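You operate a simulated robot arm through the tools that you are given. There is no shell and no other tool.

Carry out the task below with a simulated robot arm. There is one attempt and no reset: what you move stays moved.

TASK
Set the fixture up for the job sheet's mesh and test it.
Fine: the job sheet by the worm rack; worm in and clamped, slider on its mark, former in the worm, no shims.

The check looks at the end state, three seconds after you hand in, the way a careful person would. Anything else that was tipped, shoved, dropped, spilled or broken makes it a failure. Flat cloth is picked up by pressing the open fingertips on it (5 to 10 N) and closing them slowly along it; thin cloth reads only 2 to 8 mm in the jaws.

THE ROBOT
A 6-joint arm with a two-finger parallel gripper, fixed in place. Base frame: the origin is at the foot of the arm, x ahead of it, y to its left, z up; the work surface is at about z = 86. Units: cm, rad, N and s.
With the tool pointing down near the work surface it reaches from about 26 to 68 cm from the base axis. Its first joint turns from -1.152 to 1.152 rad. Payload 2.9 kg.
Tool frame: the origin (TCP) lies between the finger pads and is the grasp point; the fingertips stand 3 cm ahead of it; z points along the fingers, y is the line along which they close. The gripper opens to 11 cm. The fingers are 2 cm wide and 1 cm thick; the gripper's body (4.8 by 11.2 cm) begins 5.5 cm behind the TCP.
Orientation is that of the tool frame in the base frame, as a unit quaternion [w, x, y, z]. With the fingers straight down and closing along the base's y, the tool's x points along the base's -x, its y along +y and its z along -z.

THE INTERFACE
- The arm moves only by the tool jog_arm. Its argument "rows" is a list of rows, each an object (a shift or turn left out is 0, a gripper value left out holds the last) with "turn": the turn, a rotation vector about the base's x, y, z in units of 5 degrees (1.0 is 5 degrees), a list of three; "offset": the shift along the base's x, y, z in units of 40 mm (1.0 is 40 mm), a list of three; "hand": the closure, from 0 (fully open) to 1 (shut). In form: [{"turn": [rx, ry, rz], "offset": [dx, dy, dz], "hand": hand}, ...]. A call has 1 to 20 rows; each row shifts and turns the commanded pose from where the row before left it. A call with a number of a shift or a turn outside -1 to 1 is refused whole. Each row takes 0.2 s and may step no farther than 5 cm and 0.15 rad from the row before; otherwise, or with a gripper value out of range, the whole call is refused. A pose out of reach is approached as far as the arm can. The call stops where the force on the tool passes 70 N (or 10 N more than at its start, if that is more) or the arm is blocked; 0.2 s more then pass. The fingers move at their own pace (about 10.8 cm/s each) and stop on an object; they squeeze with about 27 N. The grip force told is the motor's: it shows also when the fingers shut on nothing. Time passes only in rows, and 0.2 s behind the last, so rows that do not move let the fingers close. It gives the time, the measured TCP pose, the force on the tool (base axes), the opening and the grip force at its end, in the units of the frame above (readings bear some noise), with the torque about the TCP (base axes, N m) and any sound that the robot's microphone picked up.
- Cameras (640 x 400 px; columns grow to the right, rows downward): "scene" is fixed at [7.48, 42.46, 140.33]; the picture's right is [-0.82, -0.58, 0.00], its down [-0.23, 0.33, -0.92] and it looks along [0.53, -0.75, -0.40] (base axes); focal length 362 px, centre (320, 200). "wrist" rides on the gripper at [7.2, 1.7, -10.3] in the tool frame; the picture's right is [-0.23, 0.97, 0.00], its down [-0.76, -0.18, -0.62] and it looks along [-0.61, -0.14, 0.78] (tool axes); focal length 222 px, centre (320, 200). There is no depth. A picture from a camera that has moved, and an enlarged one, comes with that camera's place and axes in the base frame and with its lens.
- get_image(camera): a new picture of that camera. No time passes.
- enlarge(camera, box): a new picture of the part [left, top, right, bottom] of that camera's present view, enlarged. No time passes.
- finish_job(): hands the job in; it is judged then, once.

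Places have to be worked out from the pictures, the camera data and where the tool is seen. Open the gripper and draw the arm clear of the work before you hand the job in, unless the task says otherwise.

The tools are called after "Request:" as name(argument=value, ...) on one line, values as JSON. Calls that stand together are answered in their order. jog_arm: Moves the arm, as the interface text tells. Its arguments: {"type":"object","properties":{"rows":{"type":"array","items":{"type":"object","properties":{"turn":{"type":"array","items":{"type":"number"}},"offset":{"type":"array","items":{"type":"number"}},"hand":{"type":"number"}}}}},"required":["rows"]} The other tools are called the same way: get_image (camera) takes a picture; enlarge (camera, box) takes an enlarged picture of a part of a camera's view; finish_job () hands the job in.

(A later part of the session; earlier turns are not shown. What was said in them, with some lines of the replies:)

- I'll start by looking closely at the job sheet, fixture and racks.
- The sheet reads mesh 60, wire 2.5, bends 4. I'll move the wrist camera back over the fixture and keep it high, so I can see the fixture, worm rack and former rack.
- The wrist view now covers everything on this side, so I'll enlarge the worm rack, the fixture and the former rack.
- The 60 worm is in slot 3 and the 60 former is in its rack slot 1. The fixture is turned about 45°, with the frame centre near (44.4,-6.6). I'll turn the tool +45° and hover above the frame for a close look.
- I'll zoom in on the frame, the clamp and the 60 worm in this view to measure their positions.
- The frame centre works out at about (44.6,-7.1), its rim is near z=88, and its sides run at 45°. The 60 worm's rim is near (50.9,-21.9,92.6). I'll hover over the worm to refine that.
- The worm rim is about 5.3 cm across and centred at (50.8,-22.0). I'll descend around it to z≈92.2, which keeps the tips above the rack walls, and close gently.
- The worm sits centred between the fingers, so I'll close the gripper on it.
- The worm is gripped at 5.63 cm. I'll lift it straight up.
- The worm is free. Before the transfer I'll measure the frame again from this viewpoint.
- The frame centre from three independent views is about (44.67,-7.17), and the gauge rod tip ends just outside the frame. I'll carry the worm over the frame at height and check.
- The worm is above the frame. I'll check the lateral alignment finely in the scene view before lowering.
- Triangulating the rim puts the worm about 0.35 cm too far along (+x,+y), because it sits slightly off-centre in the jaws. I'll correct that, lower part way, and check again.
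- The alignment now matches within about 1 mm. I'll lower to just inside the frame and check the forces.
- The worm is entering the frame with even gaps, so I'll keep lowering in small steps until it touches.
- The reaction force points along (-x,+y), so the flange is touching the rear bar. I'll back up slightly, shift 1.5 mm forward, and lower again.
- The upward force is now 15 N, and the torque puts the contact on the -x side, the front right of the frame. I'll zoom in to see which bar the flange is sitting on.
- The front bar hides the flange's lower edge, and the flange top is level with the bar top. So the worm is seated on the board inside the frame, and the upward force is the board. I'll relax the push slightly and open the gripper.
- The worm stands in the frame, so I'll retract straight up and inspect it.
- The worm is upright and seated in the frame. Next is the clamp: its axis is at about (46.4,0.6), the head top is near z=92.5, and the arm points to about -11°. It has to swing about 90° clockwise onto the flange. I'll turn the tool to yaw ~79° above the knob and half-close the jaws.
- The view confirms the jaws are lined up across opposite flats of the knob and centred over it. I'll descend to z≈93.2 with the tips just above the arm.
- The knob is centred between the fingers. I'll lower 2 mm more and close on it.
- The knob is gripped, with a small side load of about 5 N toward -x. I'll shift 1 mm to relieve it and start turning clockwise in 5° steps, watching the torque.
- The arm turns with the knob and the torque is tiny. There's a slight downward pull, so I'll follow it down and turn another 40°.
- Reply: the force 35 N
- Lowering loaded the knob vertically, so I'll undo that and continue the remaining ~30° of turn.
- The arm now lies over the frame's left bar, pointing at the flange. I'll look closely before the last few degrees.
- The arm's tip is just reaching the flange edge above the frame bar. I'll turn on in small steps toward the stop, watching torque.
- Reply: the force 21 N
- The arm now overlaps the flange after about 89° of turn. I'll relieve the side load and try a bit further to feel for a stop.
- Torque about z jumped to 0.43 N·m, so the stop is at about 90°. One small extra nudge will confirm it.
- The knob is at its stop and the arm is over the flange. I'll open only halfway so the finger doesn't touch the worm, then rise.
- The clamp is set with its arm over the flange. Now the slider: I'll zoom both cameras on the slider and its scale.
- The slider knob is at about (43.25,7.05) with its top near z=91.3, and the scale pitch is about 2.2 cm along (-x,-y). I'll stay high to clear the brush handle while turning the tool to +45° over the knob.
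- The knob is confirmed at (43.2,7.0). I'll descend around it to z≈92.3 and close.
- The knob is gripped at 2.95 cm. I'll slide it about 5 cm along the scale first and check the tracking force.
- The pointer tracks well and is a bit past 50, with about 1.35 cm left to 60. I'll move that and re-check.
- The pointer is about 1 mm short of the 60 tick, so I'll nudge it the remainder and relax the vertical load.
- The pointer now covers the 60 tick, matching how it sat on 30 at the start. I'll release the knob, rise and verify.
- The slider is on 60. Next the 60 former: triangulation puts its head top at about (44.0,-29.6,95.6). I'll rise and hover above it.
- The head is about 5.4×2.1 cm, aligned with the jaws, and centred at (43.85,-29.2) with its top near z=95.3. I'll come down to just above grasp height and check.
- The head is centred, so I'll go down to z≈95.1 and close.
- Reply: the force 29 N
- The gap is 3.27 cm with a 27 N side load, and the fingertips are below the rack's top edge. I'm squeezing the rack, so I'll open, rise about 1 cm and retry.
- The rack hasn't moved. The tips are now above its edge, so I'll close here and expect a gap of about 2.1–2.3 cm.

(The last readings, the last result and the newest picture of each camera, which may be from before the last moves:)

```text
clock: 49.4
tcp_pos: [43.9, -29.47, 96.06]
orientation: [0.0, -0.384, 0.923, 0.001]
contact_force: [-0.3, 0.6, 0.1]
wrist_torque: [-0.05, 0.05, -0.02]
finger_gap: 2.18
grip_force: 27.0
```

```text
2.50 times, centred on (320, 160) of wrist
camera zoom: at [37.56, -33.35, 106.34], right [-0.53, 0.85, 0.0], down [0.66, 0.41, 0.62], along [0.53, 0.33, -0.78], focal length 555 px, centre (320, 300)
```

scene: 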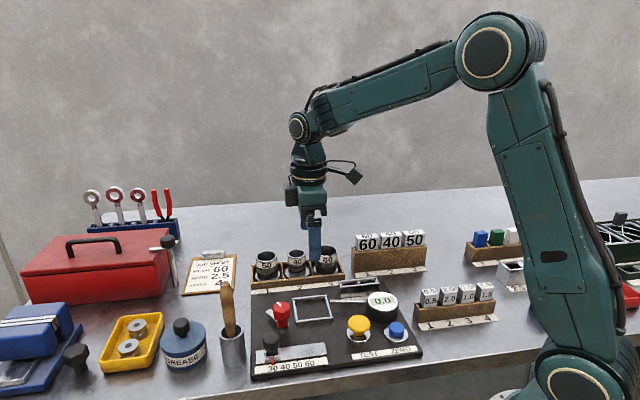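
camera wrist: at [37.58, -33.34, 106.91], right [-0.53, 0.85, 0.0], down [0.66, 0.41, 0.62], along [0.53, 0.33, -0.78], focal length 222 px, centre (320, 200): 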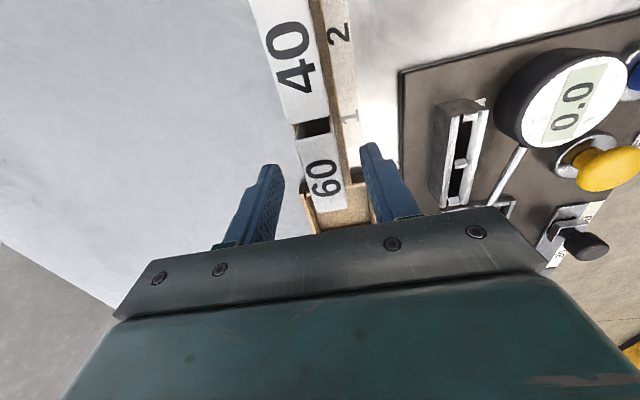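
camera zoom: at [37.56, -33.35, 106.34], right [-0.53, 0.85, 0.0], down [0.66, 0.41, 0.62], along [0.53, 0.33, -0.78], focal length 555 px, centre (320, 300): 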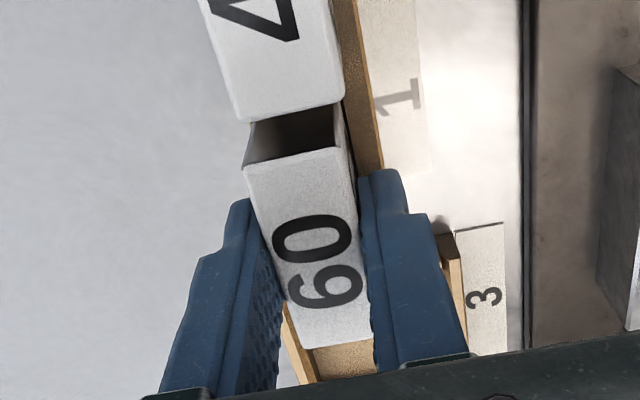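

The head is gripped at 2.18 cm with no side load. I'll lift straight up slowly.

Request:
jog_arm(rows=[{"offset": [0, 0, 0.25]}, {"offset": [0, 0, 0.5]}, {"offset": [0, 0, 0.7]}, {"offset": [0, 0, 0.8]}, {"offset": [0, 0, 0.3]}, {"offset": [0, 0, 0]}])

Request:
enlarge(camera="scene", box=[310, 160, 470, 290])

Request:
get_image(camera="wrist")

```text
clock: 50.8
tcp_pos: [43.95, -29.37, 106.2]
orientation: [0.001, -0.383, 0.924, 0.0]
contact_force: [0.1, -0.8, -2.3]
wrist_torque: [0.02, 0.01, 0.0]
finger_gap: 2.2
grip_force: 26.8
```

```text
3.08 times, centred on (390, 225) of scene
camera zoom: at [7.49, 42.46, 140.33], right [-0.82, -0.58, 0.0], down [-0.23, 0.33, -0.92], along [0.53, -0.75, -0.4], focal length 1112 px, centre (105, 123)
```

zoom: 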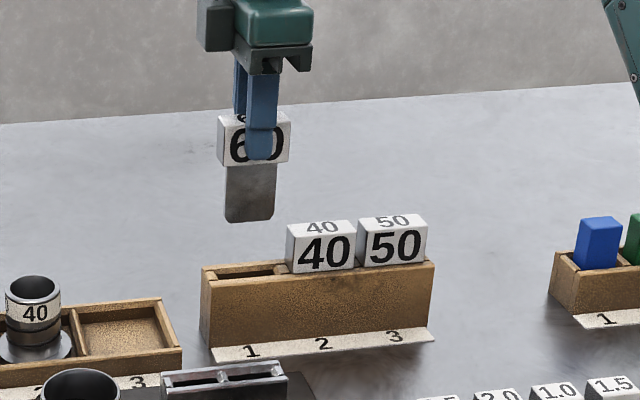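

```text
taken
camera wrist: at [37.6, -33.33, 116.48], right [-0.53, 0.85, 0.0], down [0.66, 0.41, 0.62], along [0.53, 0.33, -0.78], focal length 222 px, centre (320, 200)
```

wrist: 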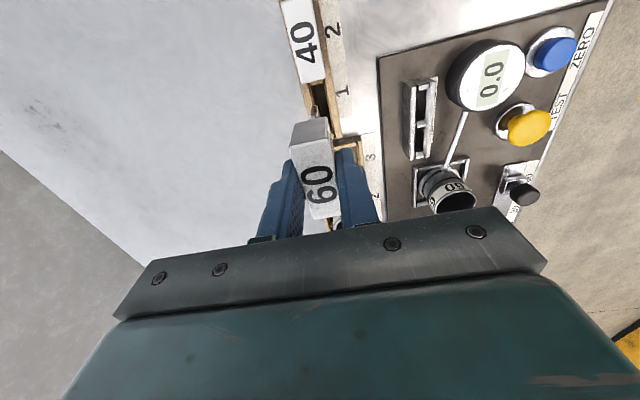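

The former is out: a wide head with a narrower blade below. I'll zoom for its dimensions and for how square it hangs.

Request:
enlarge(camera="scene", box=[350, 180, 400, 235])

Request:
enlarge(camera="wrist", box=[260, 100, 390, 240])

```text
7.27 times, centred on (375, 208) of scene
camera zoom: at [7.49, 42.46, 140.33], right [-0.82, -0.58, 0.0], down [-0.23, 0.33, -0.92], along [0.53, -0.75, -0.4], focal length 2629 px, centre (-80, 146)
```

zoom: 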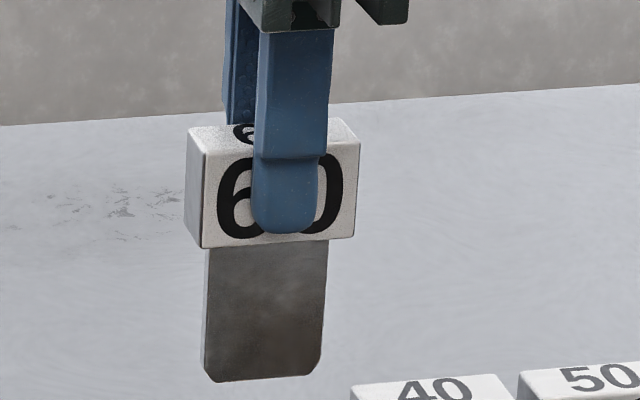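

```text
2.86 times, centred on (325, 170) of wrist
camera zoom: at [37.6, -33.33, 116.48], right [-0.53, 0.85, 0.0], down [0.66, 0.41, 0.62], along [0.53, 0.33, -0.78], focal length 635 px, centre (306, 286)
```

zoom: 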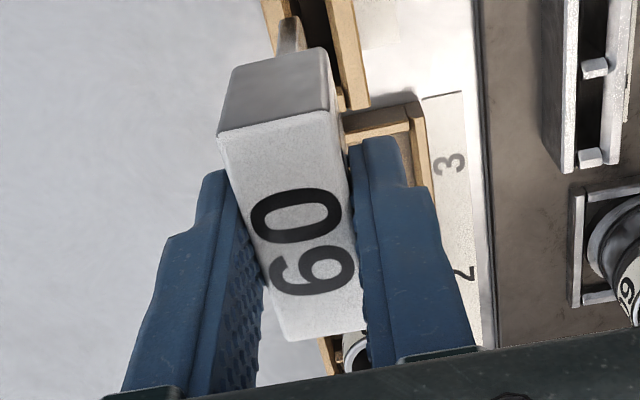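

The blade is about 4.0 cm wide and the bore about 5.2 cm, so there's roughly ±5 mm of clearance, and the head will rest on the rim. The bore centre is near (44.6,-7.2). I'll carry it over at this height and check before lowering.

Request:
jog_arm(rows=[{"offset": [0.025, 0.7, 0.1]}, {"offset": [0.03, 0.95, 0.1]}, {"offset": [0.03, 0.95, 0]}, {"offset": [0.03, 0.95, 0]}, {"offset": [0.03, 0.95, 0]}, {"offset": [0.025, 0.7, 0]}, {"offset": [0.005, 0.35, 0]}, {"offset": [0, 0, 0]}, {"offset": [0, 0, 0]}])

Request:
enlarge(camera="scene", box=[260, 215, 360, 325])

Request:
get_image(camera="wrist")

Request:
enlarge(camera="wrist", box=[260, 50, 390, 240])

```text
clock: 52.8
tcp_pos: [44.48, -7.2, 107.08]
orientation: [0.0, -0.383, 0.924, 0.0]
contact_force: [0.6, -0.6, -2.0]
wrist_torque: [0.02, -0.01, -0.02]
finger_gap: 2.18
grip_force: 26.8
```

```text
3.64 times, centred on (310, 270) of scene
camera zoom: at [7.49, 42.46, 140.33], right [-0.82, -0.58, 0.0], down [-0.23, 0.33, -0.92], along [0.53, -0.75, -0.4], focal length 1315 px, centre (356, -54)
```

zoom: 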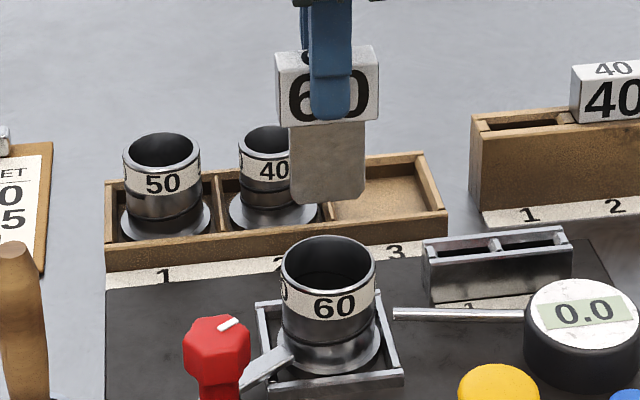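

```text
taken
camera wrist: at [38.21, -11.2, 117.28], right [-0.53, 0.85, 0.0], down [0.66, 0.41, 0.62], along [0.53, 0.33, -0.78], focal length 222 px, centre (320, 200)
```

wrist: 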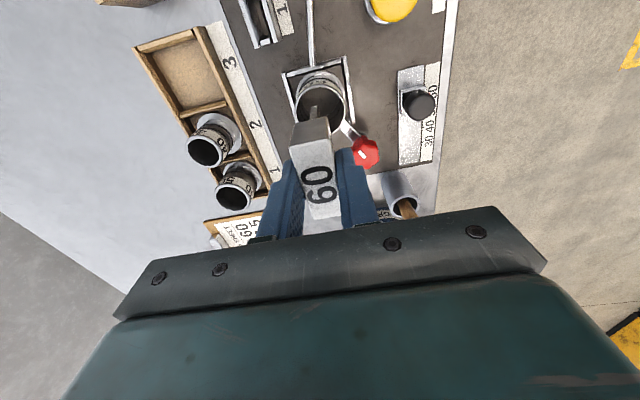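

```text
2.11 times, centred on (325, 145) of wrist
camera zoom: at [38.21, -11.2, 117.28], right [-0.53, 0.85, 0.0], down [0.66, 0.41, 0.62], along [0.53, 0.33, -0.78], focal length 468 px, centre (310, 316)
```

zoom: 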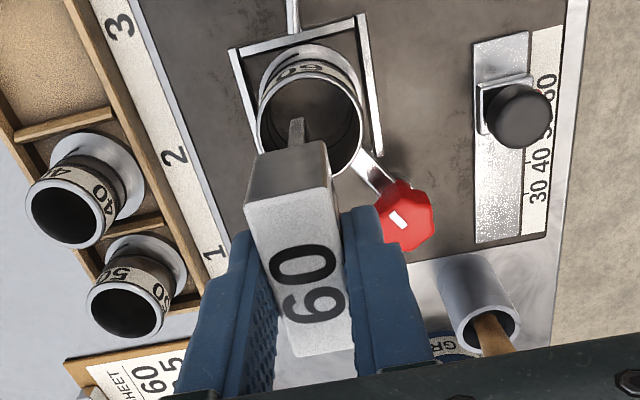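

The blade is aligned with the bore to about 1 mm in both views. I'll lower to just above the rim and check.

Request:
jog_arm(rows=[{"offset": [0, 0, -0.5]}, {"offset": [0, 0, -0.6]}, {"offset": [0, 0, 0]}, {"offset": [0, 0, 0]}])

Request:
enlarge(camera="scene", box=[280, 240, 350, 310])

Request:
enlarge(camera="wrist", box=[260, 70, 390, 200])

```text
clock: 53.8
tcp_pos: [44.54, -7.24, 102.62]
orientation: [0.0, -0.383, 0.924, 0.0]
contact_force: [-0.3, 0.4, -2.3]
wrist_torque: [-0.01, 0.01, 0.02]
finger_gap: 2.19
grip_force: 27.0
```

```text
5.71 times, centred on (315, 275) of scene
camera zoom: at [7.49, 42.46, 140.33], right [-0.82, -0.58, 0.0], down [-0.23, 0.33, -0.92], along [0.53, -0.75, -0.4], focal length 2066 px, centre (349, -229)
```

zoom: 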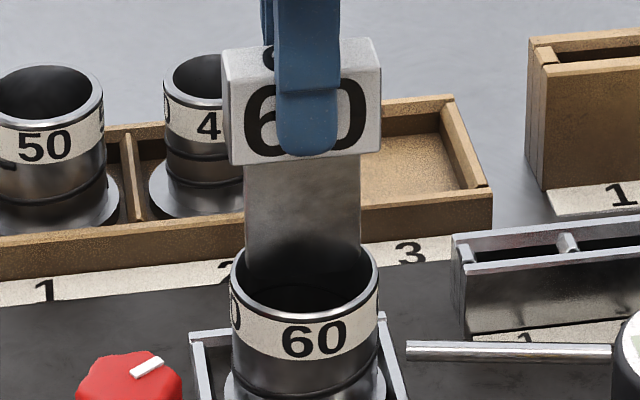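

```text
3.08 times, centred on (325, 135) of wrist
camera zoom: at [38.27, -11.2, 112.88], right [-0.53, 0.85, 0.0], down [0.66, 0.41, 0.62], along [0.53, 0.33, -0.78], focal length 684 px, centre (305, 400)
```

zoom: 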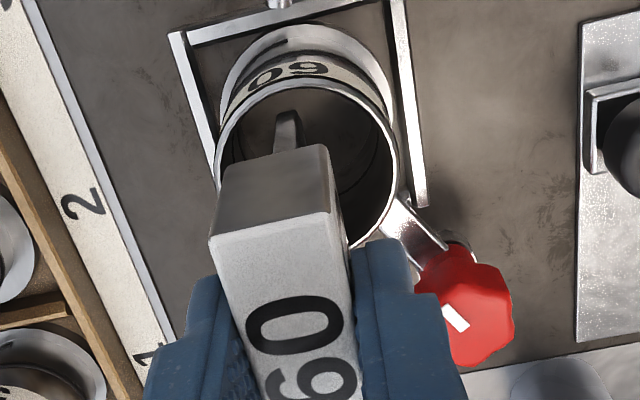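

The blade is entering the bore centrally, so I'll keep lowering toward the rim.

Request:
jog_arm(rows=[{"offset": [0, 0, -0.4]}, {"offset": [0, 0, -0.4]}, {"offset": [0, 0, -0.3]}, {"offset": [0, 0, -0.1]}, {"offset": [0, 0, 0]}])

Request:
enlarge(camera="scene", box=[280, 255, 350, 325])

```text
clock: 55.0
tcp_pos: [44.57, -7.07, 97.75]
orientation: [0.0, -0.384, 0.923, 0.0]
contact_force: [-0.6, -0.8, -1.6]
wrist_torque: [0.02, -0.04, 0.02]
finger_gap: 2.18
grip_force: 27.4
```

```text
5.71 times, centred on (315, 290) of scene
camera zoom: at [7.49, 42.46, 140.33], right [-0.82, -0.58, 0.0], down [-0.23, 0.33, -0.92], along [0.53, -0.75, -0.4], focal length 2066 px, centre (349, -314)
```

zoom: 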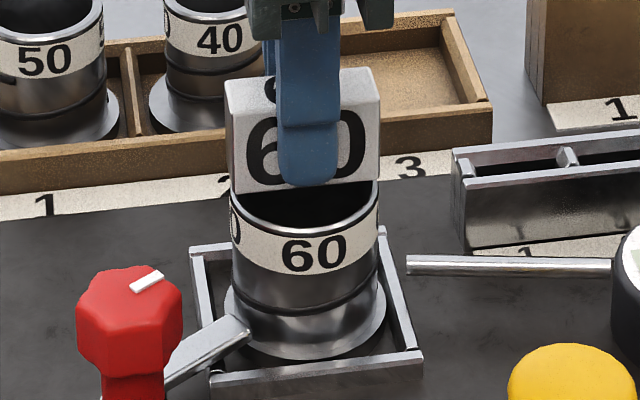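

No contact yet and the head is just above the rim. I'll continue in 2 mm steps.

Request:
jog_arm(rows=[{"offset": [0, 0, -0.06]}, {"offset": [0, 0, -0.05]}, {"offset": [0, 0, -0.05]}, {"offset": [0, 0, 0]}])

Request:
enlarge(camera="scene", box=[280, 255, 350, 325])

```text
clock: 56.0
tcp_pos: [44.53, -7.2, 97.35]
orientation: [0.0, -0.383, 0.924, -0.001]
contact_force: [-2.0, 0.3, 8.7]
wrist_torque: [-0.13, 0.27, -0.01]
finger_gap: 2.2
grip_force: 26.7
```

```text
5.71 times, centred on (315, 290) of scene
camera zoom: at [7.47, 42.46, 140.33], right [-0.82, -0.58, 0.0], down [-0.23, 0.33, -0.92], along [0.53, -0.75, -0.4], focal length 2066 px, centre (349, -314)
```

zoom: 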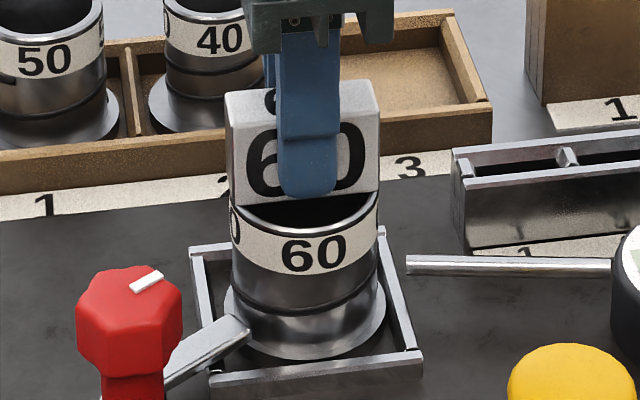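

About 10 N of contact: the head has reached the rim. I'll release and rise.

Request:
jog_arm(rows=[{"offset": [0, 0, 0.02]}, {"hand": 0.7}, {"hand": 0.55}, {"hand": 0.5}, {"hand": 0.5}, {"offset": [0, 0, 0.4]}, {"offset": [0, 0, 0.8]}, {"offset": [0, 0, 0.8]}, {"offset": [0, 0, 0]}])

Request:
enlarge(camera="scene", box=[260, 235, 380, 325])

Request:
get_image(camera="wrist")

Request:
enlarge(camera="wrist", box=[250, 40, 430, 200])

```text
clock: 58.0
tcp_pos: [44.55, -7.05, 105.32]
orientation: [0.0, -0.384, 0.924, 0.0]
contact_force: [-0.3, 0.8, 0.4]
wrist_torque: [0.01, 0.02, 0.01]
finger_gap: 5.49
grip_force: 0.0
```

```text
4.44 times, centred on (320, 280) of scene
camera zoom: at [7.48, 42.46, 140.33], right [-0.82, -0.58, 0.0], down [-0.23, 0.33, -0.92], along [0.53, -0.75, -0.4], focal length 1607 px, centre (320, -156)
```

zoom: 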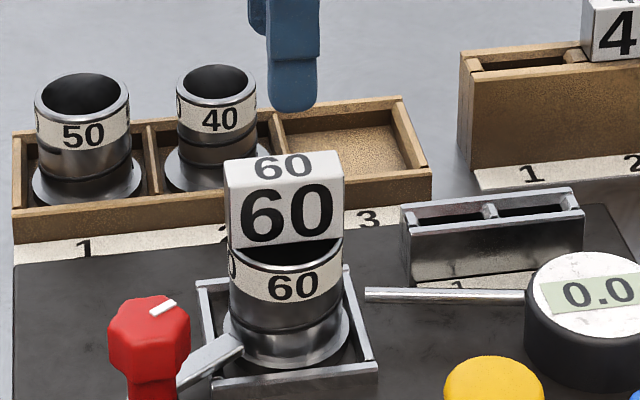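

```text
taken
camera wrist: at [38.19, -11.06, 115.65], right [-0.53, 0.85, 0.0], down [0.66, 0.41, 0.62], along [0.53, 0.33, -0.78], focal length 222 px, centre (320, 200)
```

wrist: 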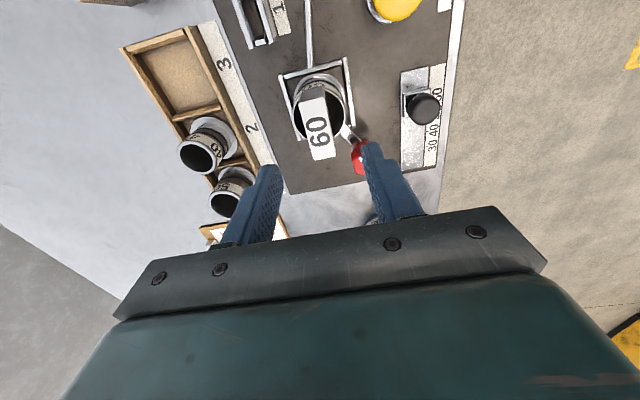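

```text
2.50 times, centred on (340, 120) of wrist
camera zoom: at [38.19, -11.06, 115.65], right [-0.53, 0.85, 0.0], down [0.66, 0.41, 0.62], along [0.53, 0.33, -0.78], focal length 555 px, centre (270, 400)
```

zoom: 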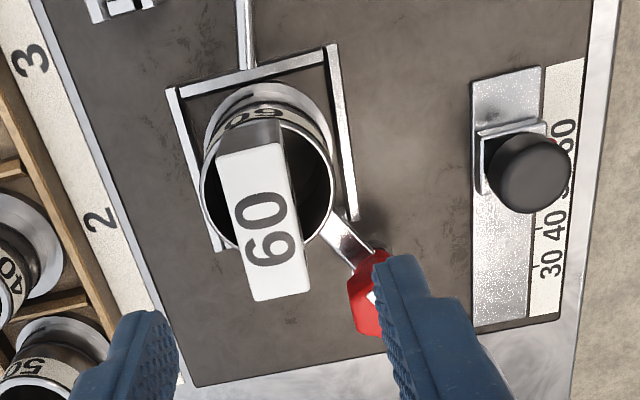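

The former stands in the worm. I'll zoom in to see whether the head is fully down on the rim.

Request:
enlarge(camera="scene", box=[298, 265, 342, 310])

Request:
enlarge(camera="wrist", box=[280, 60, 360, 170])

Request:
enlarge(camera="scene", box=[360, 285, 420, 350])

```text
8.89 times, centred on (320, 288) of scene
camera zoom: at [7.48, 42.46, 140.33], right [-0.82, -0.58, 0.0], down [-0.23, 0.33, -0.92], along [0.53, -0.75, -0.4], focal length 3214 px, centre (320, -578)
```

zoom: 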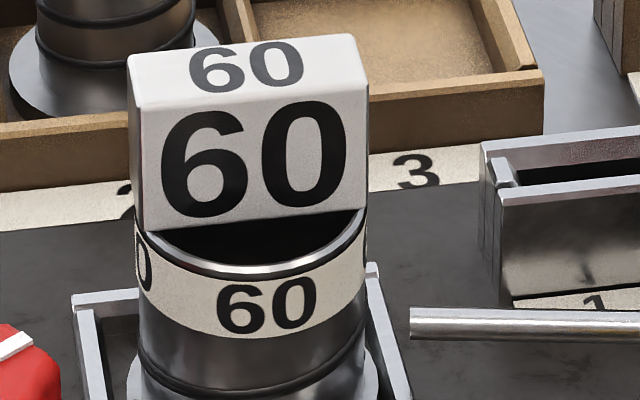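

```text
3.64 times, centred on (320, 115) of wrist
camera zoom: at [38.19, -11.06, 115.65], right [-0.53, 0.85, 0.0], down [0.66, 0.41, 0.62], along [0.53, 0.33, -0.78], focal length 808 px, centre (320, 509)
```

zoom: 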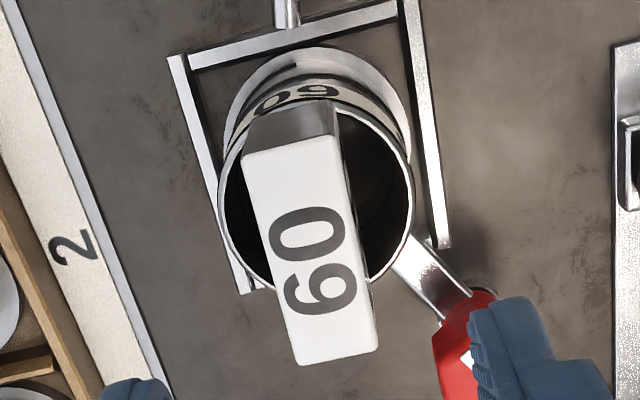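

```text
6.15 times, centred on (390, 318) of scene
camera zoom: at [7.48, 42.46, 140.33], right [-0.82, -0.58, 0.0], down [-0.23, 0.33, -0.92], along [0.53, -0.75, -0.4], focal length 2225 px, centre (-111, -523)
```

zoom: 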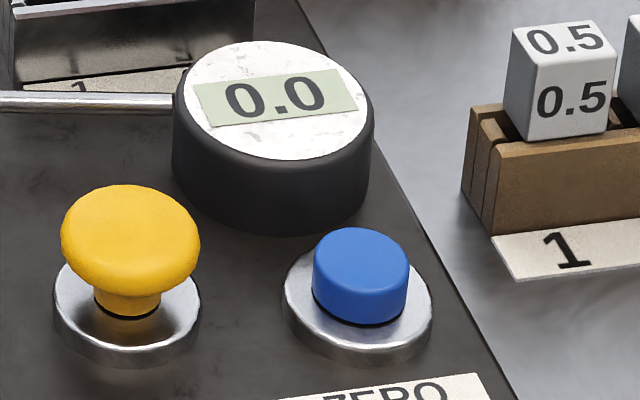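

The head is level, centred and resting firmly, with the blade bottomed in the worm. Next is the test button: triangulation puts the yellow cap top near (32.9,-6.7,90.4). I'll close the fingers and move above it.

Request:
jog_arm(rows=[{"offset": [0, 0, 0.2], "hand": 1}, {"offset": [-0.73, 0.02, 0]}, {"offset": [-0.73, 0.02, 0]}, {"offset": [-0.73, 0.02, 0]}, {"offset": [-0.72, 0.03, 0]}, {"offset": [0, 0, -0.8]}, {"offset": [0, 0, 0]}, {"offset": [0, 0, 0]}])

Request:
get_image(camera="wrist")

Request:
enlarge(camera="scene", box=[260, 220, 440, 360])

```text
clock: 59.8
tcp_pos: [32.84, -6.82, 103.02]
orientation: [-0.001, -0.384, 0.923, 0.0]
contact_force: [0.2, -0.3, 0.1]
wrist_torque: [-0.01, 0.02, 0.01]
finger_gap: 0.0
grip_force: 26.7
```

```text
taken
camera wrist: at [26.55, -10.81, 113.26], right [-0.53, 0.85, 0.0], down [0.66, 0.41, 0.62], along [0.53, 0.33, -0.78], focal length 222 px, centre (320, 200)
```

wrist: 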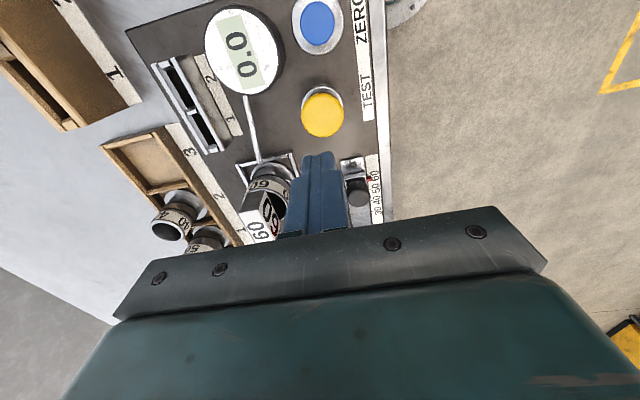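

```text
2.86 times, centred on (350, 290) of scene
camera zoom: at [7.48, 42.46, 140.33], right [-0.82, -0.58, 0.0], down [-0.23, 0.33, -0.92], along [0.53, -0.75, -0.4], focal length 1033 px, centre (234, -57)
```

zoom: 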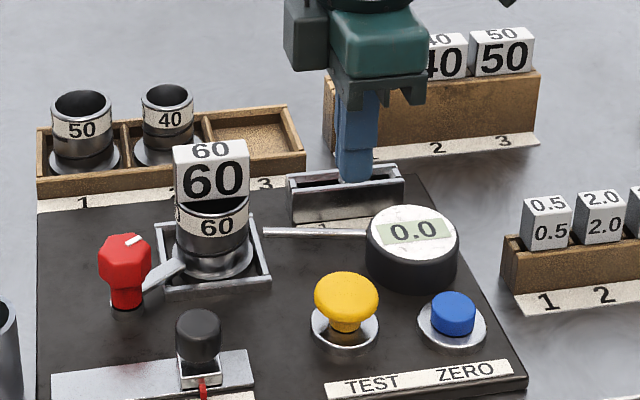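

The cap is directly under the fingertips, confirmed at (32.7,-6.8). I'll descend to just above it, then press in small steps.

Request:
jog_arm(rows=[{"offset": [0, 0, -0.8]}, {"offset": [0, 0, -0.8]}, {"offset": [0, 0, -0.5]}, {"offset": [0, 0, 0]}, {"offset": [0, 0, 0]}])

Request:
enlarge(camera="scene", box=[310, 270, 430, 370])

```text
clock: 61.0
tcp_pos: [32.95, -6.75, 94.39]
orientation: [0.0, -0.384, 0.923, 0.0]
contact_force: [-0.2, -0.5, 1.0]
wrist_torque: [0.0, -0.01, 0.02]
finger_gap: 0.01
grip_force: 27.0
```

```text
4.00 times, centred on (370, 320) of scene
camera zoom: at [7.48, 42.46, 140.33], right [-0.82, -0.58, 0.0], down [-0.23, 0.33, -0.92], along [0.53, -0.75, -0.4], focal length 1446 px, centre (120, -280)
```

zoom: 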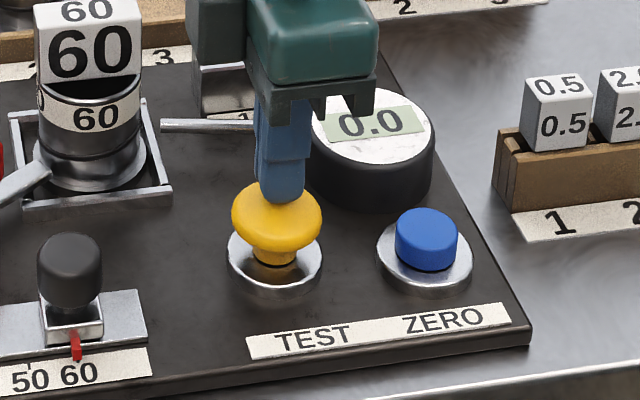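

The tips are just above the cap, so I'll press slowly.

Request:
jog_arm(rows=[{"offset": [0, 0, -0.1]}, {"offset": [0, 0, -0.06]}, {"offset": [0, 0, -0.06]}, {"offset": [0, 0, 0]}])

Request:
enlarge(camera="scene", box=[310, 270, 430, 370])

```text
clock: 62.0
tcp_pos: [32.98, -6.72, 93.69]
orientation: [0.0, -0.384, 0.923, -0.001]
contact_force: [-1.3, 0.7, 4.9]
wrist_torque: [0.02, 0.05, -0.02]
finger_gap: 0.02
grip_force: 27.0
heard: click
```

```text
4.00 times, centred on (370, 320) of scene
camera zoom: at [7.47, 42.46, 140.33], right [-0.82, -0.58, 0.0], down [-0.23, 0.33, -0.92], along [0.53, -0.75, -0.4], focal length 1446 px, centre (120, -280)
```

zoom: 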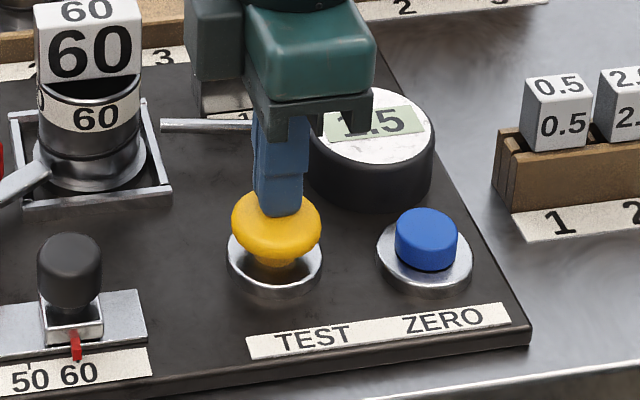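

A click was heard and the gauge changed. I'll rise off the button and read the display.

Request:
jog_arm(rows=[{"offset": [0, 0, 0.3]}, {"offset": [0, 0, 0.8]}, {"offset": [0, 0, 0.9]}, {"offset": [0, 0, 0.5]}, {"offset": [0, 0, 0]}])

Request:
enlarge(camera="scene", box=[260, 260, 440, 380])

Request:
enlarge(camera="wrist", box=[180, 0, 400, 140])

```text
clock: 63.2
tcp_pos: [32.89, -6.72, 103.67]
orientation: [0.0, -0.383, 0.924, 0.0]
contact_force: [0.9, -0.1, -0.5]
wrist_torque: [0.0, -0.01, 0.0]
finger_gap: 0.0
grip_force: 27.3
```

```text
3.33 times, centred on (350, 320) of scene
camera zoom: at [7.48, 42.46, 140.33], right [-0.82, -0.58, 0.0], down [-0.23, 0.33, -0.92], along [0.53, -0.75, -0.4], focal length 1205 px, centre (220, -200)
```

zoom: 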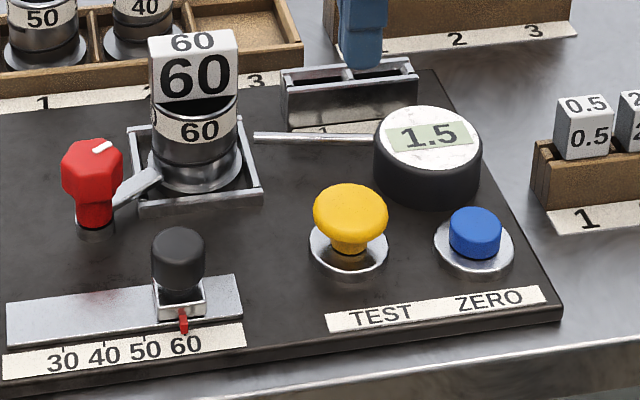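

```text
2.86 times, centred on (290, 70) of wrist
camera zoom: at [26.56, -10.83, 113.95], right [-0.53, 0.85, 0.0], down [0.66, 0.41, 0.62], along [0.53, 0.33, -0.78], focal length 635 px, centre (406, 571)
```

zoom: 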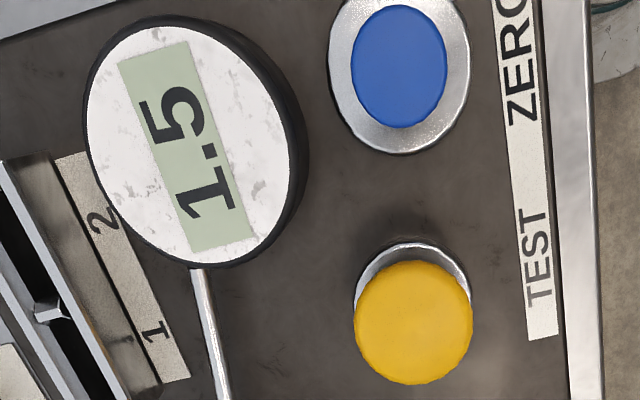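

The test registered with a click and the gauge reads 1.5; the sheet's setup calls for no shims. I'll open the gripper, draw the arm clear and do a final overall check.

Request:
jog_arm(rows=[{"offset": [0, 0, 0.9]}, {"offset": [0, 0, 0.9]}, {"offset": [0, 0, 0.9]}, {"offset": [0, -0.9, 0.4], "hand": 0.3}, {"offset": [0, -0.9, 0], "hand": 0}, {"offset": [0, -0.9, 0], "turn": [0, 0, -1]}, {"offset": [0, -0.9, 0], "turn": [0, 0, -1]}, {"offset": [0, -0.9, 0], "turn": [0, 0, -1]}, {"offset": [0, 0, 0], "turn": [0, 0, -1]}, {"offset": [0, 0, 0]}])

Request:
get_image(camera="scene")

Request:
enlarge(camera="scene", box=[240, 235, 440, 380])

Request:
get_image(camera="wrist")

```text
clock: 65.4
tcp_pos: [33.02, -24.83, 115.94]
orientation: [0.0, -0.216, 0.976, 0.001]
contact_force: [-1.0, 0.5, -0.4]
wrist_torque: [-0.02, 0.02, -0.02]
finger_gap: 11.01
grip_force: 0.0
```

```text
taken
```

scene: 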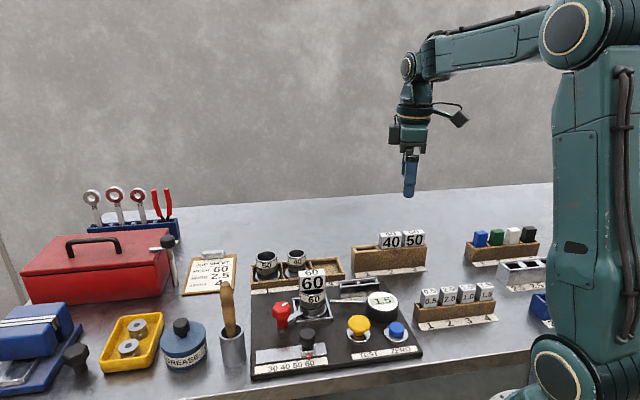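

```text
2.76 times, centred on (340, 308) of scene
camera zoom: at [7.48, 42.46, 140.33], right [-0.82, -0.58, 0.0], down [-0.23, 0.33, -0.92], along [0.53, -0.75, -0.4], focal length 997 px, centre (265, -97)
```

zoom: 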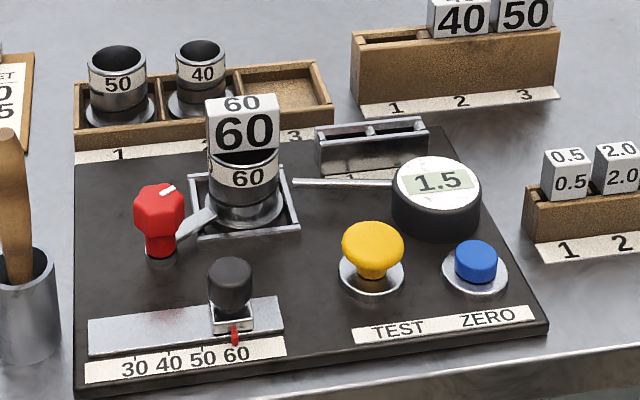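

```text
taken
camera wrist: at [25.66, -26.43, 126.3], right [-0.21, 0.98, 0.0], down [0.77, 0.16, 0.62], along [0.61, 0.13, -0.78], focal length 222 px, centre (320, 200)
```

wrist: 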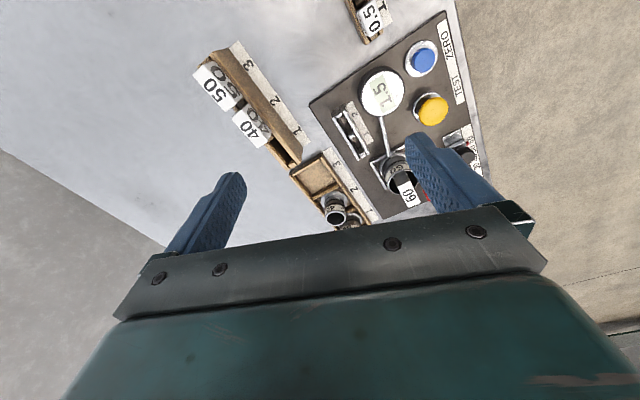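

The 60 worm is seated and clamped, the slider is on 60, and the 60 former is in the worm with the shim holder empty. The test has been run and reads 1.5, everything else is where it was, and the arm is clear with the gripper open. I'm handing in.

Request:
finish_job()

```text
The job is handed in.
```

I set the fixture up for mesh 60 from the job sheet, ran the test, and handed the job in. The gauge read 1.5 after I pressed TEST.

- **Worm:** the 60 worm is seated in the frame. The clamp is turned about 90° to its stop, with its arm over the flange.
- **Slider:** the pointer is on the 60 mark, as closely as I could read it in the pictures.
- **Former:** the 60 former is in the worm, level and centred. Its head sits about 4–5 mm above the rim; I judged that the blade is resting on the board, but I couldn't see that directly.
- **Shims:** the shim holder is empty.
- **Test:** I pressed TEST once and heard it click. I did not press ZERO. The brief gave no target reading, so I left the 1.5 as it was.

On my first try at the former I briefly squeezed its rack instead, but the rack did not move. Nothing else looked disturbed in the final pictures. The arm is clear with the gripper open.
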